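You operate a simulated robot arm through the tools that you are given. There is no shell and no other tool. Be economical: measure what you need, move in short steps, check, and stop when the job is done.

Carry out the task below with a simulated robot arm. There is one attempt and no reset: what you move stays moved.

Task
Put the yellow box and the card stand from the top of the glue bench on the teal plate.

The check looks at the end state, three seconds after you hand in, the way a careful person would. Anything else that was tipped, shoved, dropped, spilled or broken makes it a failure.

Robot
A 6-joint arm with a two-finger parallel gripper, fixed in place. Base frame: the origin is at the foot of the arm, x ahead of it, y to its left, z up; the work surface is at about z = 0. Lengths are in m, angles in degrees, forces in N, time in s.
With the tool pointing down near the work surface it reaches from about 0.16 to 0.42 m from the base axis. Its first joint turns from -66.0 to 66.0 degrees. Payload 1.57 kg.
Tool frame: the origin (TCP) lies between the finger pads and is the grasp point; the fingertips stand 0.03 m ahead of it; z points along the fingers, y is the line along which they close. The gripper opens to 0.08 m. The fingers are 0.017 m wide and 0.012 m thick; the gripper's body (0.04 by 0.082 m) begins 0.08 m behind the TCP.
Orientation is that of the tool frame in the base frame, as a unit quaternion [x, y, z, w]. With the fingers straight down and closing along the base's y, the tool's x points along the base's -x, its y along +y and its z along -z.

Tools
- The arm moves only by the tool step_arm. Its argument "increments" is a list of rows, each a list of 3 entries, a list of its own where there are three numbers: the opening, from 0 (shut) to 1 (fully open), then the shift along the tool's x, y, z in units of 25 mm (1.0 is 25 mm), then the turn, a rotation vector about the tool's x, y, z in units of 4 degrees (1.0 is 4 degrees). In form: [[fingers, [x, y, z], [rx, ry, rz]], ...]. A call has 1 to 10 rows; each row shifts and turns the commanded pose from where the row before left it, along the tool's axes as they then stand. A call with a number of a shift or a turn outside -1 to 1 is refused whole. A row lasts 0.2 s, in which the tool goes at most 0.05 m and 8.6 degrees; a call with a longer step from one row to the next is refused whole, and so is a gripper value outside its range. Where a pose cannot be reached the arm comes as near as it can. A force on the tool above 40 N (or 10 N above the force at the start of the call, whichever is more), or a blocked arm, ends the call early, and 0.2 s more pass. The fingers move at their own pace (about 0.153 m/s each) and stop on an object; they squeeze with about 23 N. The grip force told is the motor's: it shows also when the fingers shut on nothing. Time passes only in rows, and 0.2 s behind the last, so rows that do not move let the fingers close. It gives the time, the measured TCP pose, the force on the tool (base axes), the opening and the grip force at its end, in the units of the frame above (readings bear some noise).
- Cameras (640 x 400 px; columns grow to the right, rows downward): "scene" is fixed at [0.0444, -0.3252, 0.4237]; the picture's right is [0.87, -0.49, 0.00], its down [-0.28, -0.50, -0.82] and it looks along [0.40, 0.71, -0.58] (base axes); focal length 240 px, centre (320, 200). "wrist" rides on the gripper at [-0.032, 0, -0.078] in the tool frame; the picture's right is [0.00, -1.00, 0.00], its down [0.97, 0.00, -0.24] and it looks along [0.24, 0.00, 0.97] (tool axes); focal length 218 px, centre (320, 200).
- grab_frame(camera): a new picture of that camera. The clock stands still meanwhile.
- probe_pixels(camera, pixels): for up to 12 pixels [column, row] of the newest picture of that camera ("zoom" is the newest enlarged one), the place [x, y, z] in the base frame of the surface seen there, good to about 0.002 m. The clock stands still meanwhile.
- zoom(camera, box): a new picture of the part [left, top, right, bottom] of that camera's present view, enlarged. The clock stands still meanwhile.
- sign_off(): hands the job in; it is judged then, once.

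Work in short steps. Measure before you move; look again where a grasp or a placing could have gone wrong, and mend it. You have 60 turns and 22 pictures in all, those below and enlarged ones among them. Open the gripper and draw the arm clear of the work before you hand the job in, unless the task says otherwise; then end with one line.

The tools are called after "Call:" by a JSON object that holds its "method" and its "body". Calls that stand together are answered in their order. step_arm: Moves the arm, as the interface text tells. Its arguments: {"type":"object","properties":{"increments":{"type":"array","items":{"type":"array"}}},"required":["increments"]} The other tools are called the same way: grab_frame (camera) takes a picture; probe_pixels (camera, pixels) gives the place of the surface under pixels of a picture; zoom (camera, box) takes an enlarged picture of a part of a camera's view; sign_off () hands the job in.

At the start:

```text
t: 0.0
tool_pos: [0.2198, 0.0685, 0.2684]
ee_rot: [-0.001, 1.0, 0.001, 0.002]
wrist_force: [-0.4, 0.1, 0.5]
gripper_width: 0.0801
grasp_force: 0.0
```

scene: 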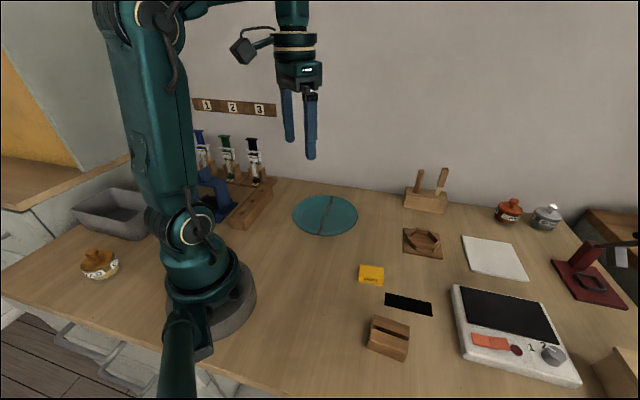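
wrist: 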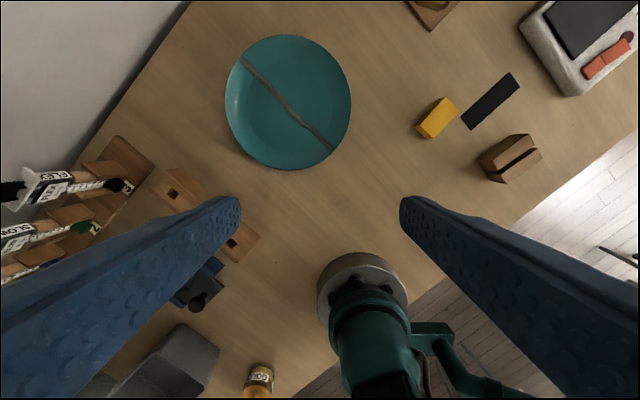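

The scene shows the yellow box near (371,275), a slotted wooden block near (388,337), and a teal plate near (325,214) with a line across it. I'll zoom in on both areas before measuring.

Call:
{"method": "zoom", "body": {"camera": "scene", "box": [340, 240, 460, 370]}}

Call:
{"method": "zoom", "body": {"camera": "scene", "box": [180, 120, 370, 250]}}

Call:
{"method": "probe_pixels", "body": {"camera": "scene", "pixels": [[371, 270], [361, 264], [384, 268], [382, 287], [359, 282], [372, 317], [410, 334], [404, 361], [367, 347], [390, 325], [325, 214], [320, 300]]}}

Call:
{"method": "probe_pixels", "body": {"camera": "wrist", "pixels": [[228, 100], [349, 100], [288, 36], [290, 168], [290, 105], [245, 65], [330, 148], [440, 98], [458, 112], [417, 127], [508, 150], [490, 95]]}}

```text
3.08 times, centred on (400, 305) of scene
```

zoom: 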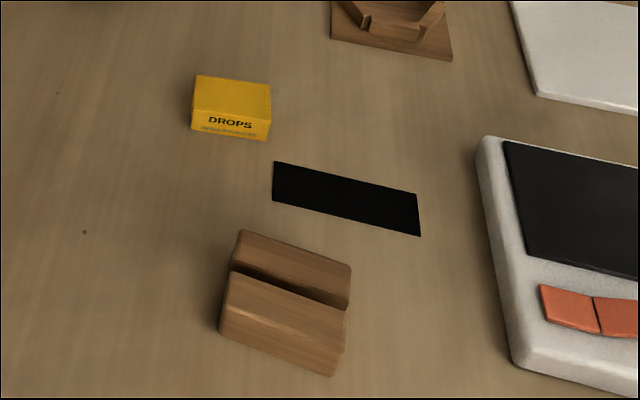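

```text
3.08 times, centred on (275, 185) of scene
```

zoom: 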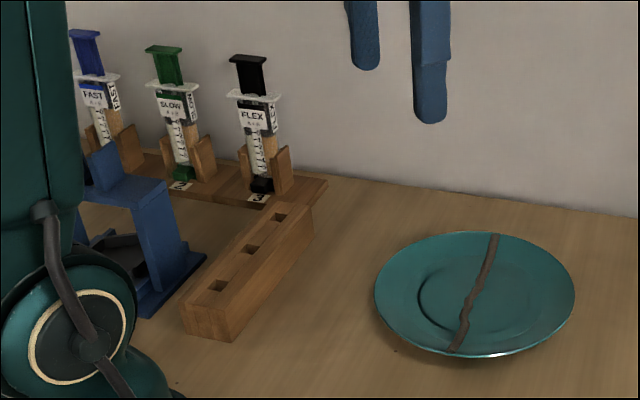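

```text
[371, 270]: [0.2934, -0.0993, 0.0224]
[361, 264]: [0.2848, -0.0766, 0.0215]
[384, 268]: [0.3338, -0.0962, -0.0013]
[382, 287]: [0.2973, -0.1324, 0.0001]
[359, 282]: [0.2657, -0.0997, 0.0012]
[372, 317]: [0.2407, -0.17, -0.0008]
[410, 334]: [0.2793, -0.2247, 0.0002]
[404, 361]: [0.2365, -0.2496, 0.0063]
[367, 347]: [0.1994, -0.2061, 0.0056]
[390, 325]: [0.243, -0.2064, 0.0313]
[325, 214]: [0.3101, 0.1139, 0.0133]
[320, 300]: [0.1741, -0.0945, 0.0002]
```

```text
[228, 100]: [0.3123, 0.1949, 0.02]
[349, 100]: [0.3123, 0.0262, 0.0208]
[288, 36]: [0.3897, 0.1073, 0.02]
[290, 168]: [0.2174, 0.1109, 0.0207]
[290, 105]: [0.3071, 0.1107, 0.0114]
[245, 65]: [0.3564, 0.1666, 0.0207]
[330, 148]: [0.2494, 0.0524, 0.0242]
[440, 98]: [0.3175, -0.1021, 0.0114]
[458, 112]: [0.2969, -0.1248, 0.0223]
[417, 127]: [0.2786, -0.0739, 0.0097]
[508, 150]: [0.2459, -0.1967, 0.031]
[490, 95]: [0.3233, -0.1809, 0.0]
```

The plate's centre is near (0.305,0.110), and a bead runs across it from (0.356,0.167) to (0.249,0.052). I'll probe the plate's profile across the bead, and zoom the wrist view on the objects to get their orientation.

Call:
{"method": "probe_pixels", "body": {"camera": "wrist", "pixels": [[290, 107], [297, 99], [304, 92], [311, 85], [318, 77], [325, 70], [332, 63], [276, 122], [269, 129], [262, 137], [255, 144], [248, 151]]}}

Call:
{"method": "zoom", "body": {"camera": "wrist", "box": [400, 60, 560, 200]}}

Call:
{"method": "zoom", "body": {"camera": "wrist", "box": [215, 30, 365, 175]}}

```text
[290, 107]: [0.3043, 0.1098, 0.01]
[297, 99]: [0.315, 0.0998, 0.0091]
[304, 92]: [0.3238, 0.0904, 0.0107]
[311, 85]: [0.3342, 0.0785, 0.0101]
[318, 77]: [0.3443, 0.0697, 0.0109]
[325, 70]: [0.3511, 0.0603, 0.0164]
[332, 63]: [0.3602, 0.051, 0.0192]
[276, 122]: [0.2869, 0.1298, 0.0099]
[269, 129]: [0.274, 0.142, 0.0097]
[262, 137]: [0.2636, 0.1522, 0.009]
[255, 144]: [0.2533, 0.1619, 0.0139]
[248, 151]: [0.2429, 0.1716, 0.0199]
```

```text
2.86 times, centred on (480, 130) of wrist
```

zoom: 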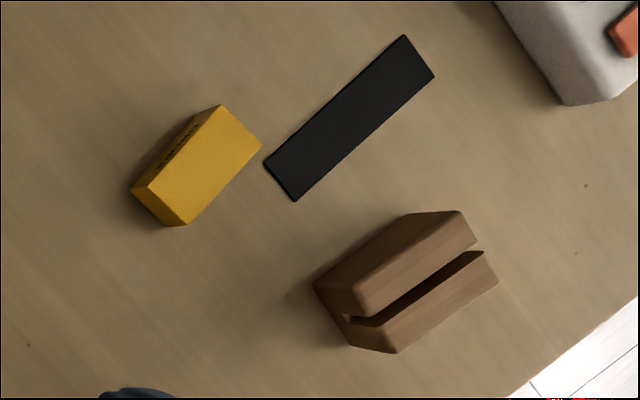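

```text
2.76 times, centred on (290, 102) of wrist
```

zoom: 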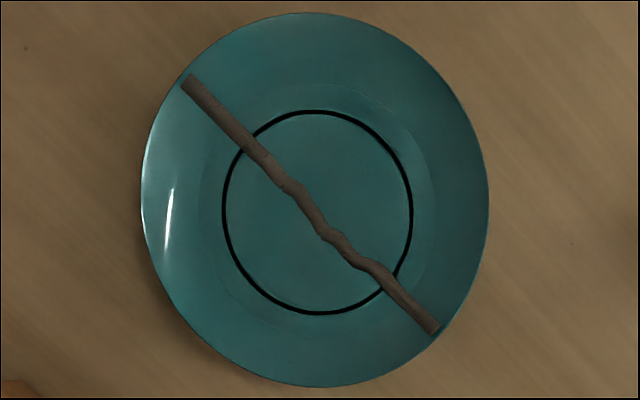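

The plate's flat well is at z≈0.010 with a radius of about 0.055, and I'll keep both objects off the bead. Next I move the wrist camera over the two objects, staying high, to measure them closely.

Call:
{"method": "step_arm", "body": {"increments": [[1, [-0.356, -0.927, 0.29], [0, 0, 0]], [1, [-0.356, -0.927, 0.29], [0, 0, 0]], [1, [-0.356, -0.927, 0.29], [0, 0, 0]], [1, [-0.356, -0.927, 0.29], [0, 0, 0]], [1, [-0.356, -0.927, 0.29], [0, 0, 0]], [1, [-0.356, -0.927, 0.29], [0, 0, 0]], [1, [-0.356, -0.927, 0.29], [0, 0, 0]], [1, [-0.356, -0.927, 0.29], [0, 0, 0]], [1, [-0.356, -0.927, 0.29], [0, 0, 0]], [1, [0, 0, 0], [0, 0, 0]]]}}

Call:
{"method": "grab_frame", "body": {"camera": "wrist"}}

```text
t: 2.2
tool_pos: [0.2979, -0.1413, 0.2038]
ee_rot: [0.0, 1.0, 0.001, 0.002]
wrist_force: [-0.5, -0.3, 0.5]
gripper_width: 0.08
grasp_force: 0.1
```

```text
15 pictures are left
```

wrist: 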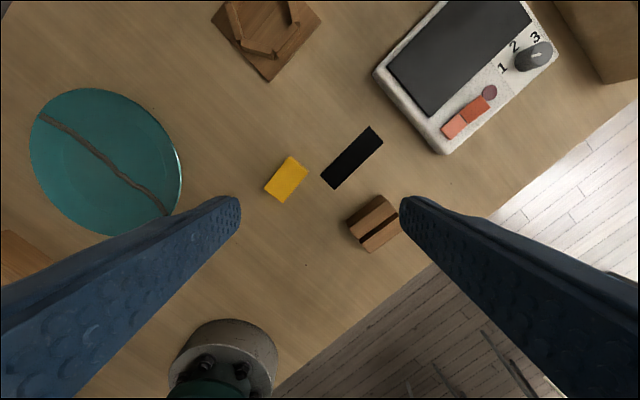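

Both objects are in clear view: the box at (286,179) and the stand at (374,223). I'll zoom in and probe the corners.

Call:
{"method": "zoom", "body": {"camera": "wrist", "box": [250, 140, 410, 260]}}

```text
3.33 times, centred on (330, 200) of wrist
```

zoom: 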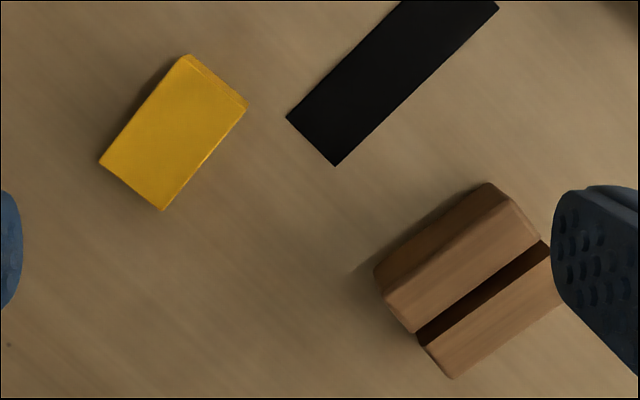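

The zoom shows both tops clearly, so I'll probe their corners.

Call:
{"method": "probe_pixels", "body": {"camera": "zoom", "pixels": [[182, 62], [243, 110], [162, 205], [104, 161], [172, 130], [387, 288], [414, 326], [450, 374], [508, 202], [538, 240], [375, 268], [487, 184]]}}

```text
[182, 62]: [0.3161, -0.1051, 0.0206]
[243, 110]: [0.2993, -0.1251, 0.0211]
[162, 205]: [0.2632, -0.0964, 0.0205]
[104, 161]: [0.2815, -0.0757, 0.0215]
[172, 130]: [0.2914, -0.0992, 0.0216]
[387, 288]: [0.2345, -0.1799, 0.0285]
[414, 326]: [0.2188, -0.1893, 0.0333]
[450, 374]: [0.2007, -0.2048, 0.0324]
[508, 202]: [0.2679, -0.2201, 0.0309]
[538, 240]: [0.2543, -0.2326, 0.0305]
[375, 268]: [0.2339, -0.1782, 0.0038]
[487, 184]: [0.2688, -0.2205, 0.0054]
```

The box's top centre is about (0.290,-0.1005), 46×27×21 mm, with its long axis at -39°. The stand's centre is about (0.234,-0.2125), 52×43×32 mm, with its long axis at -51°. I'll grip both by their ends so no finger lands on the bead when I place them, starting with a move above the stand and a yaw of +39°.

Call:
{"method": "step_arm", "body": {"increments": [[1, [0.637, -0.712, 0.838], [0, 0, 0]], [1, [0.637, -0.712, 0.838], [0, 0, 0]], [1, [0.637, -0.712, 0.838], [0, 0, 0]], [1, [0.637, -0.712, 0.838], [0, 0, 0]], [1, [0, 0, 0], [0, 0, -0.975]], [1, [0, 0, 0], [0, 0, -0.975]], [1, [0, 0, 0], [0, 0, -0.975]], [1, [0, 0, 0], [0, 0, -0.975]], [1, [0, 0, 0], [0, 0, -0.975]], [1, [0, 0, 0], [0, 0, -0.975]]]}}

Call:
{"method": "step_arm", "body": {"increments": [[1, [0, 0, 0], [0, 0, -0.975]], [1, [0, 0, 0], [0, 0, -0.975]], [1, [0, 0, 0], [0, 0, -0.975]], [1, [0, 0, 0], [0, 0, -0.975]], [1, [0, 0, 0], [0, 0, 0]]]}}

Call:
{"method": "grab_frame", "body": {"camera": "wrist"}}

```text
t: 4.4
tool_pos: [0.2368, -0.2121, 0.1191]
ee_rot: [-0.205, 0.979, 0.0, 0.002]
wrist_force: [0.1, 0.1, -0.9]
gripper_width: 0.0802
grasp_force: 0.1
```

```text
t: 5.6
tool_pos: [0.2357, -0.2121, 0.1199]
ee_rot: [-0.335, 0.942, 0.0, 0.001]
wrist_force: [1.4, 0.0, -0.2]
gripper_width: 0.0798
grasp_force: 0.0
```

```text
13 pictures are left
```

wrist: 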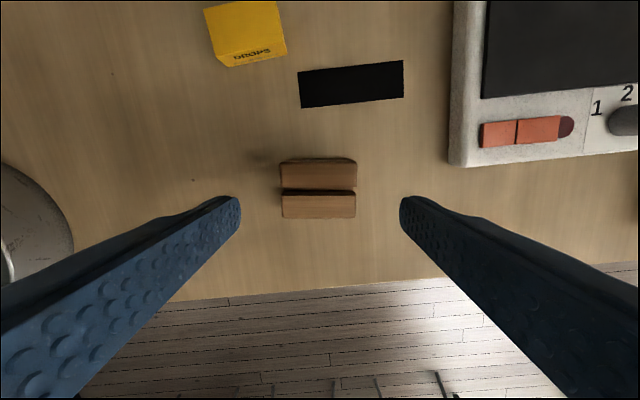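

The stand is aligned between the fingers, with its ends at columns 281 and 356. I'll probe its edges to fine-tune the centre.

Call:
{"method": "probe_pixels", "body": {"camera": "wrist", "pixels": [[284, 165], [352, 164], [285, 212], [353, 212], [318, 175], [318, 207], [283, 180], [354, 180]]}}

```text
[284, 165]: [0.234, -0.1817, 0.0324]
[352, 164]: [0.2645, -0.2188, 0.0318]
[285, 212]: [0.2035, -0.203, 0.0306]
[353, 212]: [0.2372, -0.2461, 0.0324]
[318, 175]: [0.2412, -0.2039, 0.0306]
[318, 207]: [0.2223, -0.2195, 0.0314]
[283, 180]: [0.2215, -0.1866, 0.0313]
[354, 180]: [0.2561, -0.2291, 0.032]
```

The TCP is within 1 mm of the stand's centre. I'll descend to TCP z=0.037 and close.

Call:
{"method": "step_arm", "body": {"increments": [[1, [0, 0, 0.83], [0, 0, 0]], [1, [0, 0, 0.83], [0, 0, 0]], [1, [0, 0, 0.83], [0, 0, 0]], [1, [0, 0, 0.83], [0, 0, 0]], [1, [0, 0, 0], [0, 0, 0]], [0.5, [0, 0, 0], [0, 0, 0]], [0, [0, 0, 0], [0, 0, 0]], [0, [0, 0, 0], [0, 0, 0]], [0, [0, 0, 0], [0, 0, 0]]]}}

```text
t: 7.6
tool_pos: [0.2352, -0.2123, 0.0393]
ee_rot: [-0.335, 0.942, 0.0, 0.002]
wrist_force: [-0.4, -0.4, 0.3]
gripper_width: 0.0595
grasp_force: 22.6
```

The fingers hold the stand at 0.0595 m with 22.6 N. I'll lift 0.1 m straight up.

Call:
{"method": "step_arm", "body": {"increments": [[0, [0, 0, -0.5], [0, 0, 0]], [0, [0, 0, -0.9], [0, 0, 0]], [0, [0, 0, -0.9], [0, 0, 0]], [0, [0, 0, -0.9], [0, 0, 0]], [0, [0, 0, -0.9], [0, 0, 0]], [0, [0, 0, -0.9], [0, 0, 0]], [0, [0, 0, 0], [0, 0, 0]]]}}

Call:
{"method": "grab_frame", "body": {"camera": "wrist"}}

```text
t: 9.2
tool_pos: [0.2349, -0.2151, 0.1641]
ee_rot: [-0.334, 0.943, 0.0, 0.002]
wrist_force: [0.2, -0.6, -0.7]
gripper_width: 0.0595
grasp_force: 22.9
```

```text
12 pictures are left
```

wrist: 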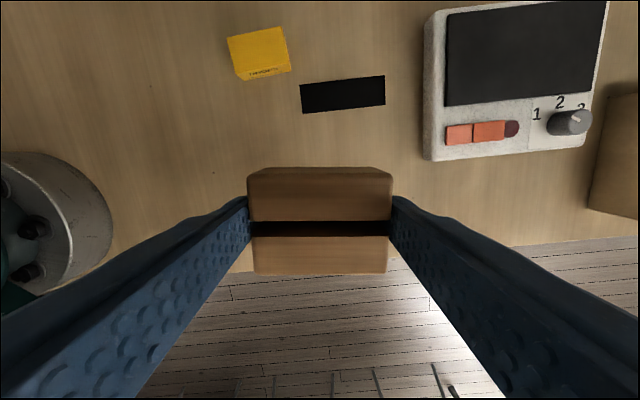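

The stand is held level between the fingers. I'll probe its edges (rows 178–272) to get its offset and width in the grip.

Call:
{"method": "probe_pixels", "body": {"camera": "wrist", "pixels": [[320, 171], [320, 176], [320, 182], [320, 200], [320, 262], [320, 270], [320, 273], [262, 250], [380, 250]]}}

```text
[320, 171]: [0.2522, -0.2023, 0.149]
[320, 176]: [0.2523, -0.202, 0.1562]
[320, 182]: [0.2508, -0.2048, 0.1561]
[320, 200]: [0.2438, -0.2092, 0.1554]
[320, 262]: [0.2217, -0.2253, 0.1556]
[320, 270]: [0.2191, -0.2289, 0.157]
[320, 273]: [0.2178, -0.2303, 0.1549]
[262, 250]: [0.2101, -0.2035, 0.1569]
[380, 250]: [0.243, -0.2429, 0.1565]
```

The stand is centred in the grip, and its bottom is 0.04 m below the TCP. I'll rotate back to yaw 0 and carry it high toward the plate.

Call:
{"method": "step_arm", "body": {"increments": [[0, [0, 0, 0], [0, 0, 0.975]], [0, [0, 0, 0], [0, 0, 0.975]], [0, [0, 0, 0], [0, 0, 0.975]], [0, [0, 0, 0], [0, 0, 0.975]], [0, [0, 0, 0], [0, 0, 0.975]], [0, [0, 0, 0], [0, 0, 0.975]], [0, [0, 0, 0], [0, 0, 0.975]], [0, [0, 0, 0], [0, 0, 0.975]], [0, [0, 0, 0], [0, 0, 0.975]], [0, [0, 0, 0], [0, 0, 0.975]]]}}

Call:
{"method": "step_arm", "body": {"increments": [[0, [-0.28, 0.938, 0], [0, 0, 0]], [0, [-0.28, 0.938, 0], [0, 0, 0]], [0, [-0.28, 0.938, 0], [0, 0, 0]], [0, [-0.28, 0.938, 0], [0, 0, 0]], [0, [-0.28, 0.938, 0], [0, 0, 0]], [0, [-0.28, 0.938, 0], [0, 0, 0]], [0, [-0.28, 0.938, 0], [0, 0, 0]], [0, [-0.28, 0.938, 0], [0, 0, 0]], [0, [-0.28, 0.938, 0], [0, 0, 0]], [0, [-0.28, 0.938, 0], [0, 0, 0]]]}}

Call:
{"method": "step_arm", "body": {"increments": [[0, [-0.28, 0.938, 0], [0, 0, 0]], [0, [-0.28, 0.938, 0], [0, 0, 0]], [0, [-0.28, 0.938, 0], [0, 0, 0]], [0, [0, 0, 0], [0, 0, 0.975]], [0, [0, 0, 0], [0, 0, 0.975]], [0, [0, 0, 0], [0, 0, 0.975]], [0, [0, 0, 0], [0, 0, 0.975]], [0, [0, 0, 0], [0, 0, 0.975]]]}}

Call:
{"method": "step_arm", "body": {"increments": [[0, [0, 0, 0], [0, 0, 0.975]], [0, [0, 0, 0], [0, 0, 0.975]], [0, [0, 0, 0], [0, 0, 0.975]], [0, [0, 0, 0], [0, 0, 0.975]], [0, [0, 0, 0], [0, 0, 0.975]], [0, [0, 0, 0], [0, 0, 0.975]], [0, [0, 0, 0], [0, 0, 0]], [0, [0, 0, 0], [0, 0, 0]]]}}

Call:
{"method": "grab_frame", "body": {"camera": "wrist"}}

```text
t: 11.4
tool_pos: [0.2362, -0.2097, 0.1616]
ee_rot: [0.0, 1.0, 0.001, 0.002]
wrist_force: [-0.4, 0.5, 0.1]
gripper_width: 0.0595
grasp_force: 22.4
```

```text
t: 13.6
tool_pos: [0.307, 0.024, 0.1615]
ee_rot: [-0.001, 1.0, 0.001, 0.001]
wrist_force: [0.7, -0.2, 0.2]
gripper_width: 0.0597
grasp_force: 22.9
```

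```text
t: 15.4
tool_pos: [0.3283, 0.0932, 0.1638]
ee_rot: [0.17, 0.986, 0.001, 0.001]
wrist_force: [0.4, -0.2, -0.9]
gripper_width: 0.0597
grasp_force: 23.2
```

```text
t: 17.2
tool_pos: [0.3259, 0.0942, 0.1633]
ee_rot: [0.365, 0.931, 0.0, 0.001]
wrist_force: [-0.2, 0.6, -0.2]
gripper_width: 0.0596
grasp_force: 22.9
```

```text
11 pictures are left
```

wrist: 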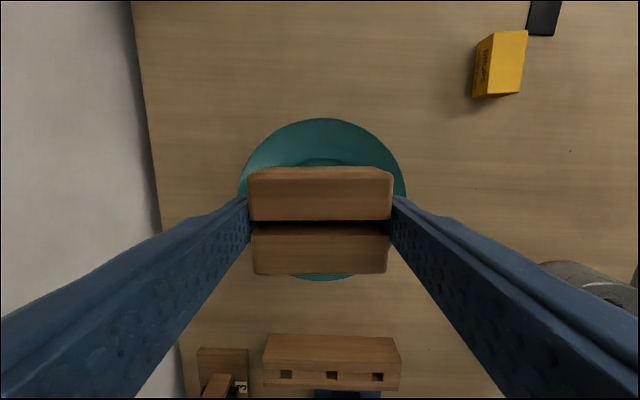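

The stand is over the plate and hides the bead from the wrist. I'll zoom the scene camera on the plate to measure the bead precisely.

Call:
{"method": "zoom", "body": {"camera": "scene", "box": [275, 165, 375, 245]}}

```text
5.00 times, centred on (325, 205) of scene
```

zoom: 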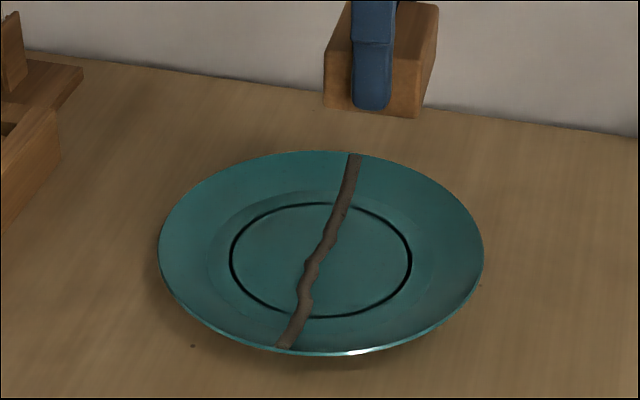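

The bead is clear, so I'll probe its right-hand edge (the stand's side), its left-hand edge, and the well's boundary.

Call:
{"method": "probe_pixels", "body": {"camera": "zoom", "pixels": [[351, 200], [337, 238], [321, 262], [314, 290], [305, 322], [334, 210], [316, 244], [303, 268], [297, 295], [288, 325], [411, 260], [440, 262]]}}

Call:
{"method": "probe_pixels", "body": {"camera": "zoom", "pixels": [[380, 300], [400, 320], [430, 240], [390, 205], [370, 190], [360, 330], [455, 260], [159, 250], [483, 255], [340, 152], [320, 354]]}}

```text
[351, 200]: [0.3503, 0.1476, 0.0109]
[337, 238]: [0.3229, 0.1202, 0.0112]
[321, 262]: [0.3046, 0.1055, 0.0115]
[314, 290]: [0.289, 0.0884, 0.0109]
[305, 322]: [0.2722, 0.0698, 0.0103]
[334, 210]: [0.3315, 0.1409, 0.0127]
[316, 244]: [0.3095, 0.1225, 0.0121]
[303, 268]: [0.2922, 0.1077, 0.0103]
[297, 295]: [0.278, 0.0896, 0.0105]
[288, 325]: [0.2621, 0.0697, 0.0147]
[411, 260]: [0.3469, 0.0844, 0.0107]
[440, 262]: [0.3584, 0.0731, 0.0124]
```

```text
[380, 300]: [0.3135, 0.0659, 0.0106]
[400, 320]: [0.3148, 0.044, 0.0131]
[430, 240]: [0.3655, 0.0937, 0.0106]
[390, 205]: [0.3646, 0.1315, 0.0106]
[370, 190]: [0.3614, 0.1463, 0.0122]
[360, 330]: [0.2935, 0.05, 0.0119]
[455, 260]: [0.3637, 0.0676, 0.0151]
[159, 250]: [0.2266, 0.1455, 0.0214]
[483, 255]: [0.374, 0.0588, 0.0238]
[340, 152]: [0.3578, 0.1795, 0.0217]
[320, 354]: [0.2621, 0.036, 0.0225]
```

The bead spans roughly -6 to +8 mm about the diameter and the well's radius is about 62 mm, so the stand fits with its centre 32 mm off the bead. I'll shift slightly, turn 2.5°, and descend to just above the plate.

Call:
{"method": "step_arm", "body": {"increments": [[0, [-0.2, -0.133, 0], [0, 0, 0.6]], [0, [0, 0, 0.9], [0, 0, 0]], [0, [0, 0, 0.9], [0, 0, 0]], [0, [0, 0, 0.9], [0, 0, 0]], [0, [0, 0, 0.9], [0, 0, 0]], [0, [0, 0, 0], [0, 0, 0]], [0, [0, 0, 0], [0, 0, 0]]]}}

Call:
{"method": "zoom", "body": {"camera": "scene", "box": [275, 165, 375, 245]}}

```text
t: 18.8
tool_pos: [0.3271, 0.087, 0.0732]
ee_rot: [0.385, 0.923, 0.0, 0.0]
wrist_force: [0.1, -0.3, -0.1]
gripper_width: 0.0595
grasp_force: 22.8
```

```text
5.00 times, centred on (325, 205) of scene
```

zoom: 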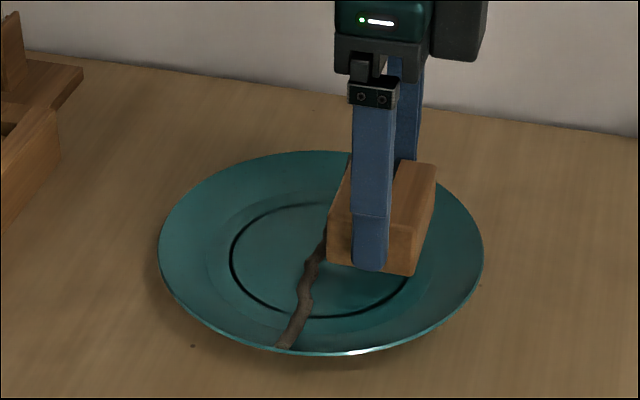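

The stand is right of the bead, with its bottom about 0.022 above the well. I'll lower it gently.

Call:
{"method": "step_arm", "body": {"increments": [[0, [0, 0, 0.4], [0, 0, 0]], [0, [0, 0, 0.3], [0, 0, 0]], [0, [0, 0, 0.12], [0, 0, 0]], [0, [0, 0, 0.06], [0, 0, 0]], [0, [0, 0, 0], [0, 0, 0]]]}}

```text
t: 20.0
tool_pos: [0.329, 0.0872, 0.0506]
ee_rot: [0.385, 0.923, 0.002, 0.002]
wrist_force: [-1.9, 3.4, 17.8]
gripper_width: 0.0598
grasp_force: 22.4
```

Contact is at 17.8 N with the bottom at well height. I'll ease off a little, open partly and raise clear.

Call:
{"method": "step_arm", "body": {"increments": [[0, [0, 0, -0.03], [0, 0, 0]], [0.8, [0, 0, 0], [0, 0, 0]], [0.9, [0, 0, 0], [0, 0, 0]], [0.9, [0, 0, 0], [0, 0, 0]], [0.9, [0, 0, -0.5], [0, 0, 0]], [0.9, [0, 0, -0.9], [0, 0, 0]], [0.9, [0, 0, -0.9], [0, 0, 0]], [0.9, [0, 0, -0.9], [0, 0, 0]], [0.9, [0, 0, -0.9], [0, 0, 0]], [0.9, [0, 0, 0], [0, 0, 0]]]}}

Call:
{"method": "grab_frame", "body": {"camera": "wrist"}}

```text
t: 22.2
tool_pos: [0.3275, 0.0865, 0.152]
ee_rot: [0.384, 0.923, 0.001, 0.0]
wrist_force: [0.2, -1.0, 0.3]
gripper_width: 0.0718
grasp_force: 0.0
```

```text
8 pictures are left
```

wrist: 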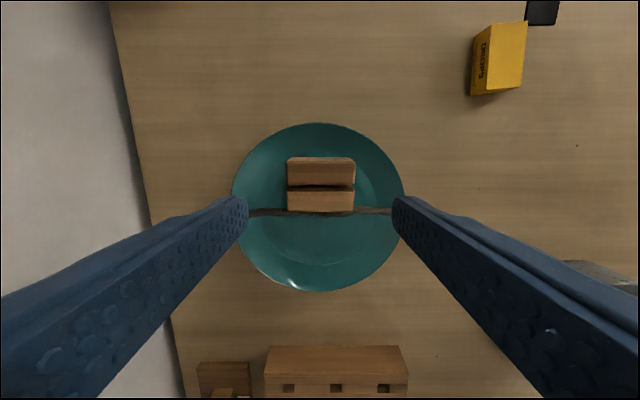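

The stand sits on the plate. I'll probe its top corners to check it is level and clear of the bead.

Call:
{"method": "probe_pixels", "body": {"camera": "wrist", "pixels": [[292, 163], [351, 163], [292, 206], [351, 206], [320, 180], [320, 204], [320, 212], [320, 216]]}}

```text
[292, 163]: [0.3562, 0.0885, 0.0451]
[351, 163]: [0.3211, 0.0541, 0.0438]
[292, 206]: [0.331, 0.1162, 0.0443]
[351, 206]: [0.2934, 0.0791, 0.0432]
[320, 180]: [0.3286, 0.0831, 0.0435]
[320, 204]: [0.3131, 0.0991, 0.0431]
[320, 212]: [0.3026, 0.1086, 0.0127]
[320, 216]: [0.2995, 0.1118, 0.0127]
```

The stand is level and clear of the bead (inner edge about 11 mm off the diameter). Next I turn back to yaw 0, move over the box at (0.290,-0.1005), and yaw +50.6°.

Call:
{"method": "step_arm", "body": {"increments": [[1, [0, 0, 0], [0, 0, -0.942]], [1, [0, 0, 0], [0, 0, -0.942]], [1, [0, 0, 0], [0, 0, -0.942]], [1, [0, 0, 0], [0, 0, -0.942]], [1, [0, 0, 0], [0, 0, -0.942]], [1, [0, 0, 0], [0, 0, -0.942]], [1, [0, 0, 0], [0, 0, -0.942]], [1, [0, 0, 0], [0, 0, -0.942]], [1, [0, 0, 0], [0, 0, -0.942]], [1, [0, 0, 0], [0, 0, -0.942]]]}}

Call:
{"method": "step_arm", "body": {"increments": [[1, [0, 0, 0], [0, 0, -0.942]], [1, [0, 0, 0], [0, 0, -0.942]], [1, [0.187, -0.935, 0], [0, 0, 0]], [1, [0.187, -0.935, 0], [0, 0, 0]], [1, [0.187, -0.935, 0], [0, 0, 0]], [1, [0.187, -0.935, 0], [0, 0, 0]], [1, [0.187, -0.935, 0], [0, 0, 0]], [1, [0.187, -0.935, 0], [0, 0, 0]], [1, [0.187, -0.935, 0], [0, 0, 0]], [1, [0.187, -0.935, 0], [0, 0, 0]]]}}

Call:
{"method": "step_arm", "body": {"increments": [[1, [0, 0, 0.3], [0, 0, -0.973]], [1, [0, 0, 0.3], [0, 0, -0.973]], [1, [0, 0, 0.3], [0, 0, -0.973]], [1, [0, 0, 0.3], [0, 0, -0.973]], [1, [0, 0, 0], [0, 0, -0.973]], [1, [0, 0, 0], [0, 0, -0.973]], [1, [0, 0, 0], [0, 0, -0.973]], [1, [0, 0, 0], [0, 0, -0.973]], [1, [0, 0, 0], [0, 0, -0.973]], [1, [0, 0, 0], [0, 0, -0.973]]]}}

Call:
{"method": "step_arm", "body": {"increments": [[1, [0, 0, 0], [0, 0, -0.973]], [1, [0, 0, 0], [0, 0, -0.973]], [1, [0, 0, 0], [0, 0, -0.973]], [1, [0, 0, 0], [0, 0, 0]], [1, [0, 0, 0], [0, 0, 0]]]}}

Call:
{"method": "grab_frame", "body": {"camera": "wrist"}}

```text
t: 24.4
tool_pos: [0.3269, 0.0866, 0.1539]
ee_rot: [0.065, 0.998, 0.0, 0.0]
wrist_force: [-1.0, 0.1, -1.0]
gripper_width: 0.0799
grasp_force: 0.0
```

```text
t: 26.6
tool_pos: [0.2904, -0.1001, 0.156]
ee_rot: [-0.001, 1.0, 0.001, 0.002]
wrist_force: [1.0, 0.8, 0.1]
gripper_width: 0.0799
grasp_force: 0.0
```

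```text
t: 28.8
tool_pos: [0.2913, -0.1012, 0.1237]
ee_rot: [-0.334, 0.943, 0.0, 0.002]
wrist_force: [0.0, 0.0, -0.5]
gripper_width: 0.0802
grasp_force: 0.1
```

```text
t: 30.0
tool_pos: [0.2903, -0.0977, 0.124]
ee_rot: [-0.427, 0.904, 0.0, 0.002]
wrist_force: [1.0, 0.0, -0.2]
gripper_width: 0.08
grasp_force: 0.1
```

```text
7 pictures are left
```

wrist: 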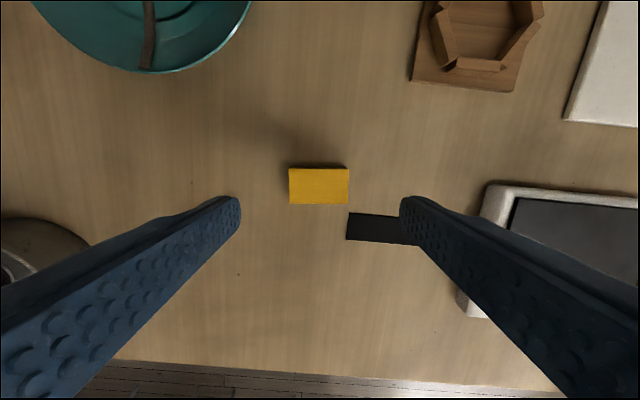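

The box is square to the gripper at (319,186). I'll probe its corners and the near edge of the black card to check finger clearance.

Call:
{"method": "probe_pixels", "body": {"camera": "wrist", "pixels": [[291, 170], [346, 170], [291, 202], [346, 202], [319, 186], [349, 214], [385, 216]]}}

```text
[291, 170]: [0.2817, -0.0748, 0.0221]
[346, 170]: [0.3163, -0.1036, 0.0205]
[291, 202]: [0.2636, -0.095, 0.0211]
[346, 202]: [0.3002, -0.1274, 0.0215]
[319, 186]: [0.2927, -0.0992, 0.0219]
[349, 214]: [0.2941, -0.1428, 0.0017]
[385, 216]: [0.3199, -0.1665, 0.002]
```

The box's centre is (0.2905,-0.1002) and the card is 30 mm off the finger line. I'll correct by 2.5 mm, descend to about z=0.036 and grip.

Call:
{"method": "step_arm", "body": {"increments": [[1, [0.07, -0.07, 0], [0, 0, 0]], [1, [0, 0, 0.88], [0, 0, 0]], [1, [0, 0, 0.88], [0, 0, 0]], [1, [0, 0, 0.88], [0, 0, 0]], [1, [0, 0, 0.88], [0, 0, 0]], [1, [0, 0, 0], [0, 0, 0]], [0.6, [0, 0, 0], [0, 0, 0]], [0, [0, 0, 0], [0, 0, 0]], [0, [0, 0, 0], [0, 0, 0]], [0, [0, 0, 0], [0, 0, 0]]]}}

```text
t: 32.2
tool_pos: [0.2913, -0.1007, 0.0359]
ee_rot: [-0.428, 0.904, -0.001, 0.001]
wrist_force: [0.1, -0.3, 1.0]
gripper_width: 0.0487
grasp_force: 23.2
```

The box is gripped at 0.0487 m with 23 N. I'll lift it, turn to yaw 0, carry it over the plate's other half, and yaw to the bead direction.

Call:
{"method": "step_arm", "body": {"increments": [[0, [0, 0, -0.5], [0, 0, 0]], [0, [0, 0, -0.9], [0, 0, 0]], [0, [0, 0, -0.9], [0, 0, 0]], [0, [0, 0, -0.9], [0, 0, 0]], [0, [0, 0, -0.9], [0, 0, 0]], [0, [0, 0, -0.4], [0, 0, 0]], [0, [0, 0, 0], [0, 0, 0.973]], [0, [0, 0, 0], [0, 0, 0.973]], [0, [0, 0, 0], [0, 0, 0.973]]]}}

Call:
{"method": "step_arm", "body": {"increments": [[0, [0, 0, 0], [0, 0, 0.973]], [0, [0, 0, 0], [0, 0, 0.973]], [0, [0, 0, 0], [0, 0, 0.973]], [0, [0, 0, 0], [0, 0, 0.973]], [0, [0, 0, 0], [0, 0, 0.973]], [0, [0, 0, 0], [0, 0, 0.973]], [0, [0, 0, 0], [0, 0, 0.973]], [0, [0, 0, 0], [0, 0, 0.973]], [0, [0, 0, 0], [0, 0, 0.973]], [0, [0, 0, 0], [0, 0, 0.973]]]}}

Call:
{"method": "step_arm", "body": {"increments": [[0, [0.032, 0.921, 0], [0, 0, 0]], [0, [0.032, 0.921, 0], [0, 0, 0]], [0, [0.032, 0.921, 0], [0, 0, 0]], [0, [0.032, 0.921, 0], [0, 0, 0]], [0, [0.032, 0.921, 0], [0, 0, 0]], [0, [0.032, 0.921, 0], [0, 0, 0]], [0, [0.032, 0.921, 0], [0, 0, 0]], [0, [0.032, 0.921, 0], [0, 0, 0]], [0, [0.032, 0.921, 0], [0, 0, 0]], [0, [0.032, 0.921, 0], [0, 0, 0]]]}}

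Call:
{"method": "step_arm", "body": {"increments": [[0, [0, 0, 0], [0, 0, 0.975]], [0, [0, 0, 0], [0, 0, 0.975]], [0, [0, 0, 0], [0, 0, 0.975]], [0, [0, 0, 0], [0, 0, 0.975]], [0, [0, 0, 0], [0, 0, 0.975]], [0, [0, 0, 0], [0, 0, 0.975]], [0, [0, 0, 0], [0, 0, 0.975]], [0, [0, 0, 0], [0, 0, 0.975]], [0, [0, 0, 0], [0, 0, 0.975]], [0, [0, 0, 0], [0, 0, 0.975]]]}}

Call:
{"method": "step_arm", "body": {"increments": [[0, [0, 0, 0], [0, 0, 0.975]], [0, [0, 0, 0], [0, 0, 0]], [0, [0, 0, 0], [0, 0, 0]]]}}

Call:
{"method": "grab_frame", "body": {"camera": "wrist"}}

```text
t: 34.2
tool_pos: [0.2907, -0.1013, 0.1482]
ee_rot: [-0.334, 0.943, 0.0, 0.002]
wrist_force: [0.4, -0.5, -0.3]
gripper_width: 0.0486
grasp_force: 22.8
```

```text
t: 36.4
tool_pos: [0.2913, -0.1031, 0.1467]
ee_rot: [0.001, 1.0, 0.001, 0.001]
wrist_force: [-0.8, -0.3, -0.5]
gripper_width: 0.0489
grasp_force: 23.2
```

```text
t: 38.6
tool_pos: [0.2823, 0.1259, 0.1458]
ee_rot: [0.0, 1.0, 0.001, 0.002]
wrist_force: [-0.4, 0.0, 0.1]
gripper_width: 0.0487
grasp_force: 22.7
```

```text
t: 40.8
tool_pos: [0.2831, 0.1276, 0.148]
ee_rot: [0.334, 0.942, 0.001, 0.001]
wrist_force: [1.0, 0.0, -1.0]
gripper_width: 0.0488
grasp_force: 22.6
```

```text
t: 41.6
tool_pos: [0.282, 0.1277, 0.1485]
ee_rot: [0.366, 0.931, 0.0, 0.001]
wrist_force: [0.1, 0.3, -1.1]
gripper_width: 0.049
grasp_force: 23.2
```

```text
6 pictures are left
```

wrist: 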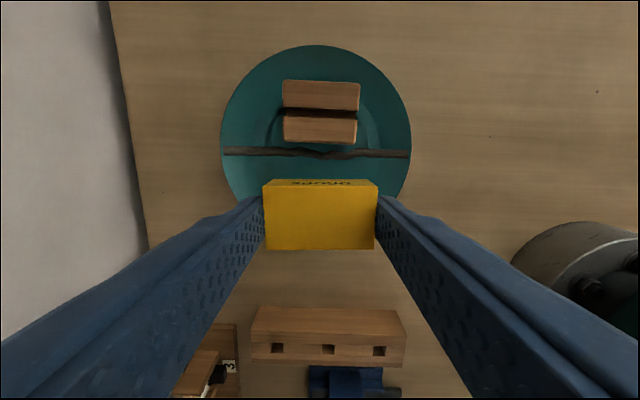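

The stand is clear of the bead, and the box is held level over the free half (u≈-27 mm). I'll descend, with the last centimetre gentle.

Call:
{"method": "step_arm", "body": {"increments": [[0, [0, 0, 0.9], [0, 0, 0]], [0, [0, 0, 0.9], [0, 0, 0]], [0, [0, 0, 0.9], [0, 0, 0]], [0, [0, 0, 0.9], [0, 0, 0]], [0, [0, 0, 0], [0, 0, 0]], [0, [0, 0, 0], [0, 0, 0]]]}}

```text
t: 43.0
tool_pos: [0.2806, 0.1265, 0.0593]
ee_rot: [0.366, 0.931, 0.001, 0.0]
wrist_force: [-0.2, -0.5, 0.3]
gripper_width: 0.0487
grasp_force: 23.2
```

The box is about 12 mm above the well and still well placed, so I'll lower the rest slowly.

Call:
{"method": "step_arm", "body": {"increments": [[0, [0, 0, 0.25], [0, 0, 0]], [0, [0, 0, 0.15], [0, 0, 0]], [0, [0, 0, 0.08], [0, 0, 0]], [0, [0, 0, 0], [0, 0, 0]]]}}

```text
t: 44.0
tool_pos: [0.2808, 0.1273, 0.0461]
ee_rot: [0.365, 0.931, 0.0, 0.001]
wrist_force: [-0.7, 0.7, 2.3]
gripper_width: 0.0487
grasp_force: 23.3
```

Light contact (2.3 N) at the expected height. I'll open partly and raise clear.

Call:
{"method": "step_arm", "body": {"increments": [[0.7, [0, 0, 0], [0, 0, 0]], [0.8, [0, 0, 0], [0, 0, 0]], [0.8, [0, 0, 0], [0, 0, 0]], [0.8, [0, 0, -0.5], [0, 0, 0]], [0.8, [0, 0, -0.9], [0, 0, 0]], [0.8, [0, 0, -0.9], [0, 0, 0]], [0.8, [0, 0, -0.9], [0, 0, 0]], [0.8, [0, 0, -0.9], [0, 0, 0]], [0.8, [0, 0, -0.9], [0, 0, 0]], [0.8, [0, 0, -0.9], [0, 0, 0]]]}}

Call:
{"method": "grab_frame", "body": {"camera": "wrist"}}

Call:
{"method": "grab_frame", "body": {"camera": "scene"}}

```text
t: 46.2
tool_pos: [0.2824, 0.1266, 0.1925]
ee_rot: [0.366, 0.931, 0.001, 0.001]
wrist_force: [-0.2, -0.6, 0.8]
gripper_width: 0.0642
grasp_force: 0.1
```

```text
5 pictures are left
```

wrist: 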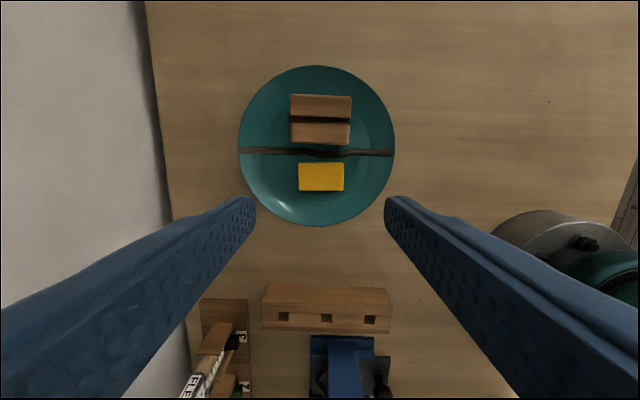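

```text
4 pictures are left
```

scene: 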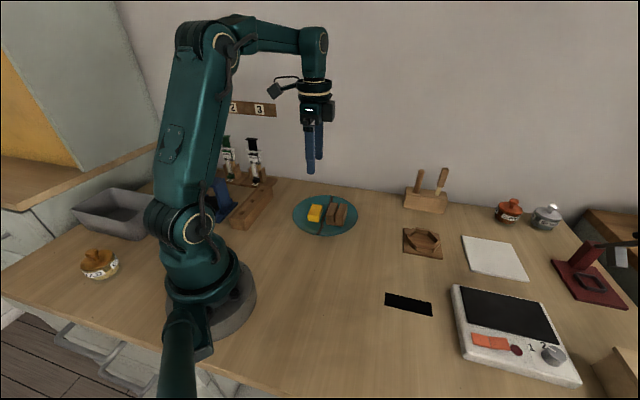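

Both objects rest on the plate, one each side of the bead, and nothing else has moved. I'll open fully, raise the arm and draw it clear of the plate.

Call:
{"method": "step_arm", "body": {"increments": [[1, [0, 0, -0.9], [0, 0, 0]], [1, [0, 0, -0.9], [0, 0, 0]], [1, [0, -0.8, -0.6], [0, 0, 0]], [1, [0, -0.8, 0], [0, 0, 0]], [1, [0, -0.8, 0], [0, 0, 0]], [1, [0, -0.8, 0], [0, 0, 0]], [1, [0, 0, 0], [0, 0, 0]]]}}

Call:
{"method": "zoom", "body": {"camera": "scene", "box": [275, 165, 375, 245]}}

```text
t: 47.8
tool_pos: [0.2295, 0.0664, 0.2516]
ee_rot: [0.366, 0.931, 0.001, 0.002]
wrist_force: [0.3, 0.2, -0.1]
gripper_width: 0.0801
grasp_force: 0.0
```

```text
5.00 times, centred on (325, 205) of scene
```

zoom: 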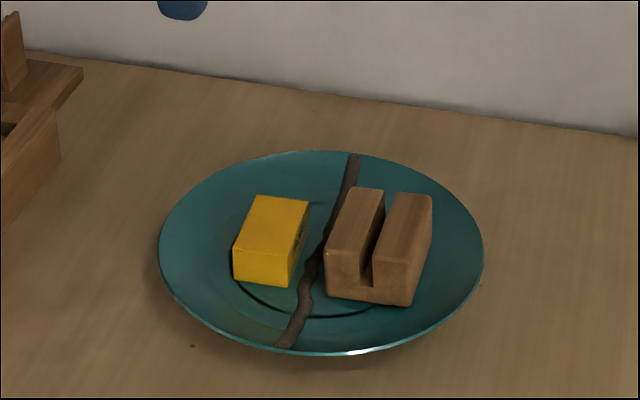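

Both are flat on the plate and off the bead, the gripper is open and the arm is clear, so I'm handing in.

Call:
{"method": "sign_off", "body": {}}

```text
The job is handed in.
```

The yellow box and the card stand are both flat on the teal plate, one on each side of the glued crack, and I saw nothing else moved.
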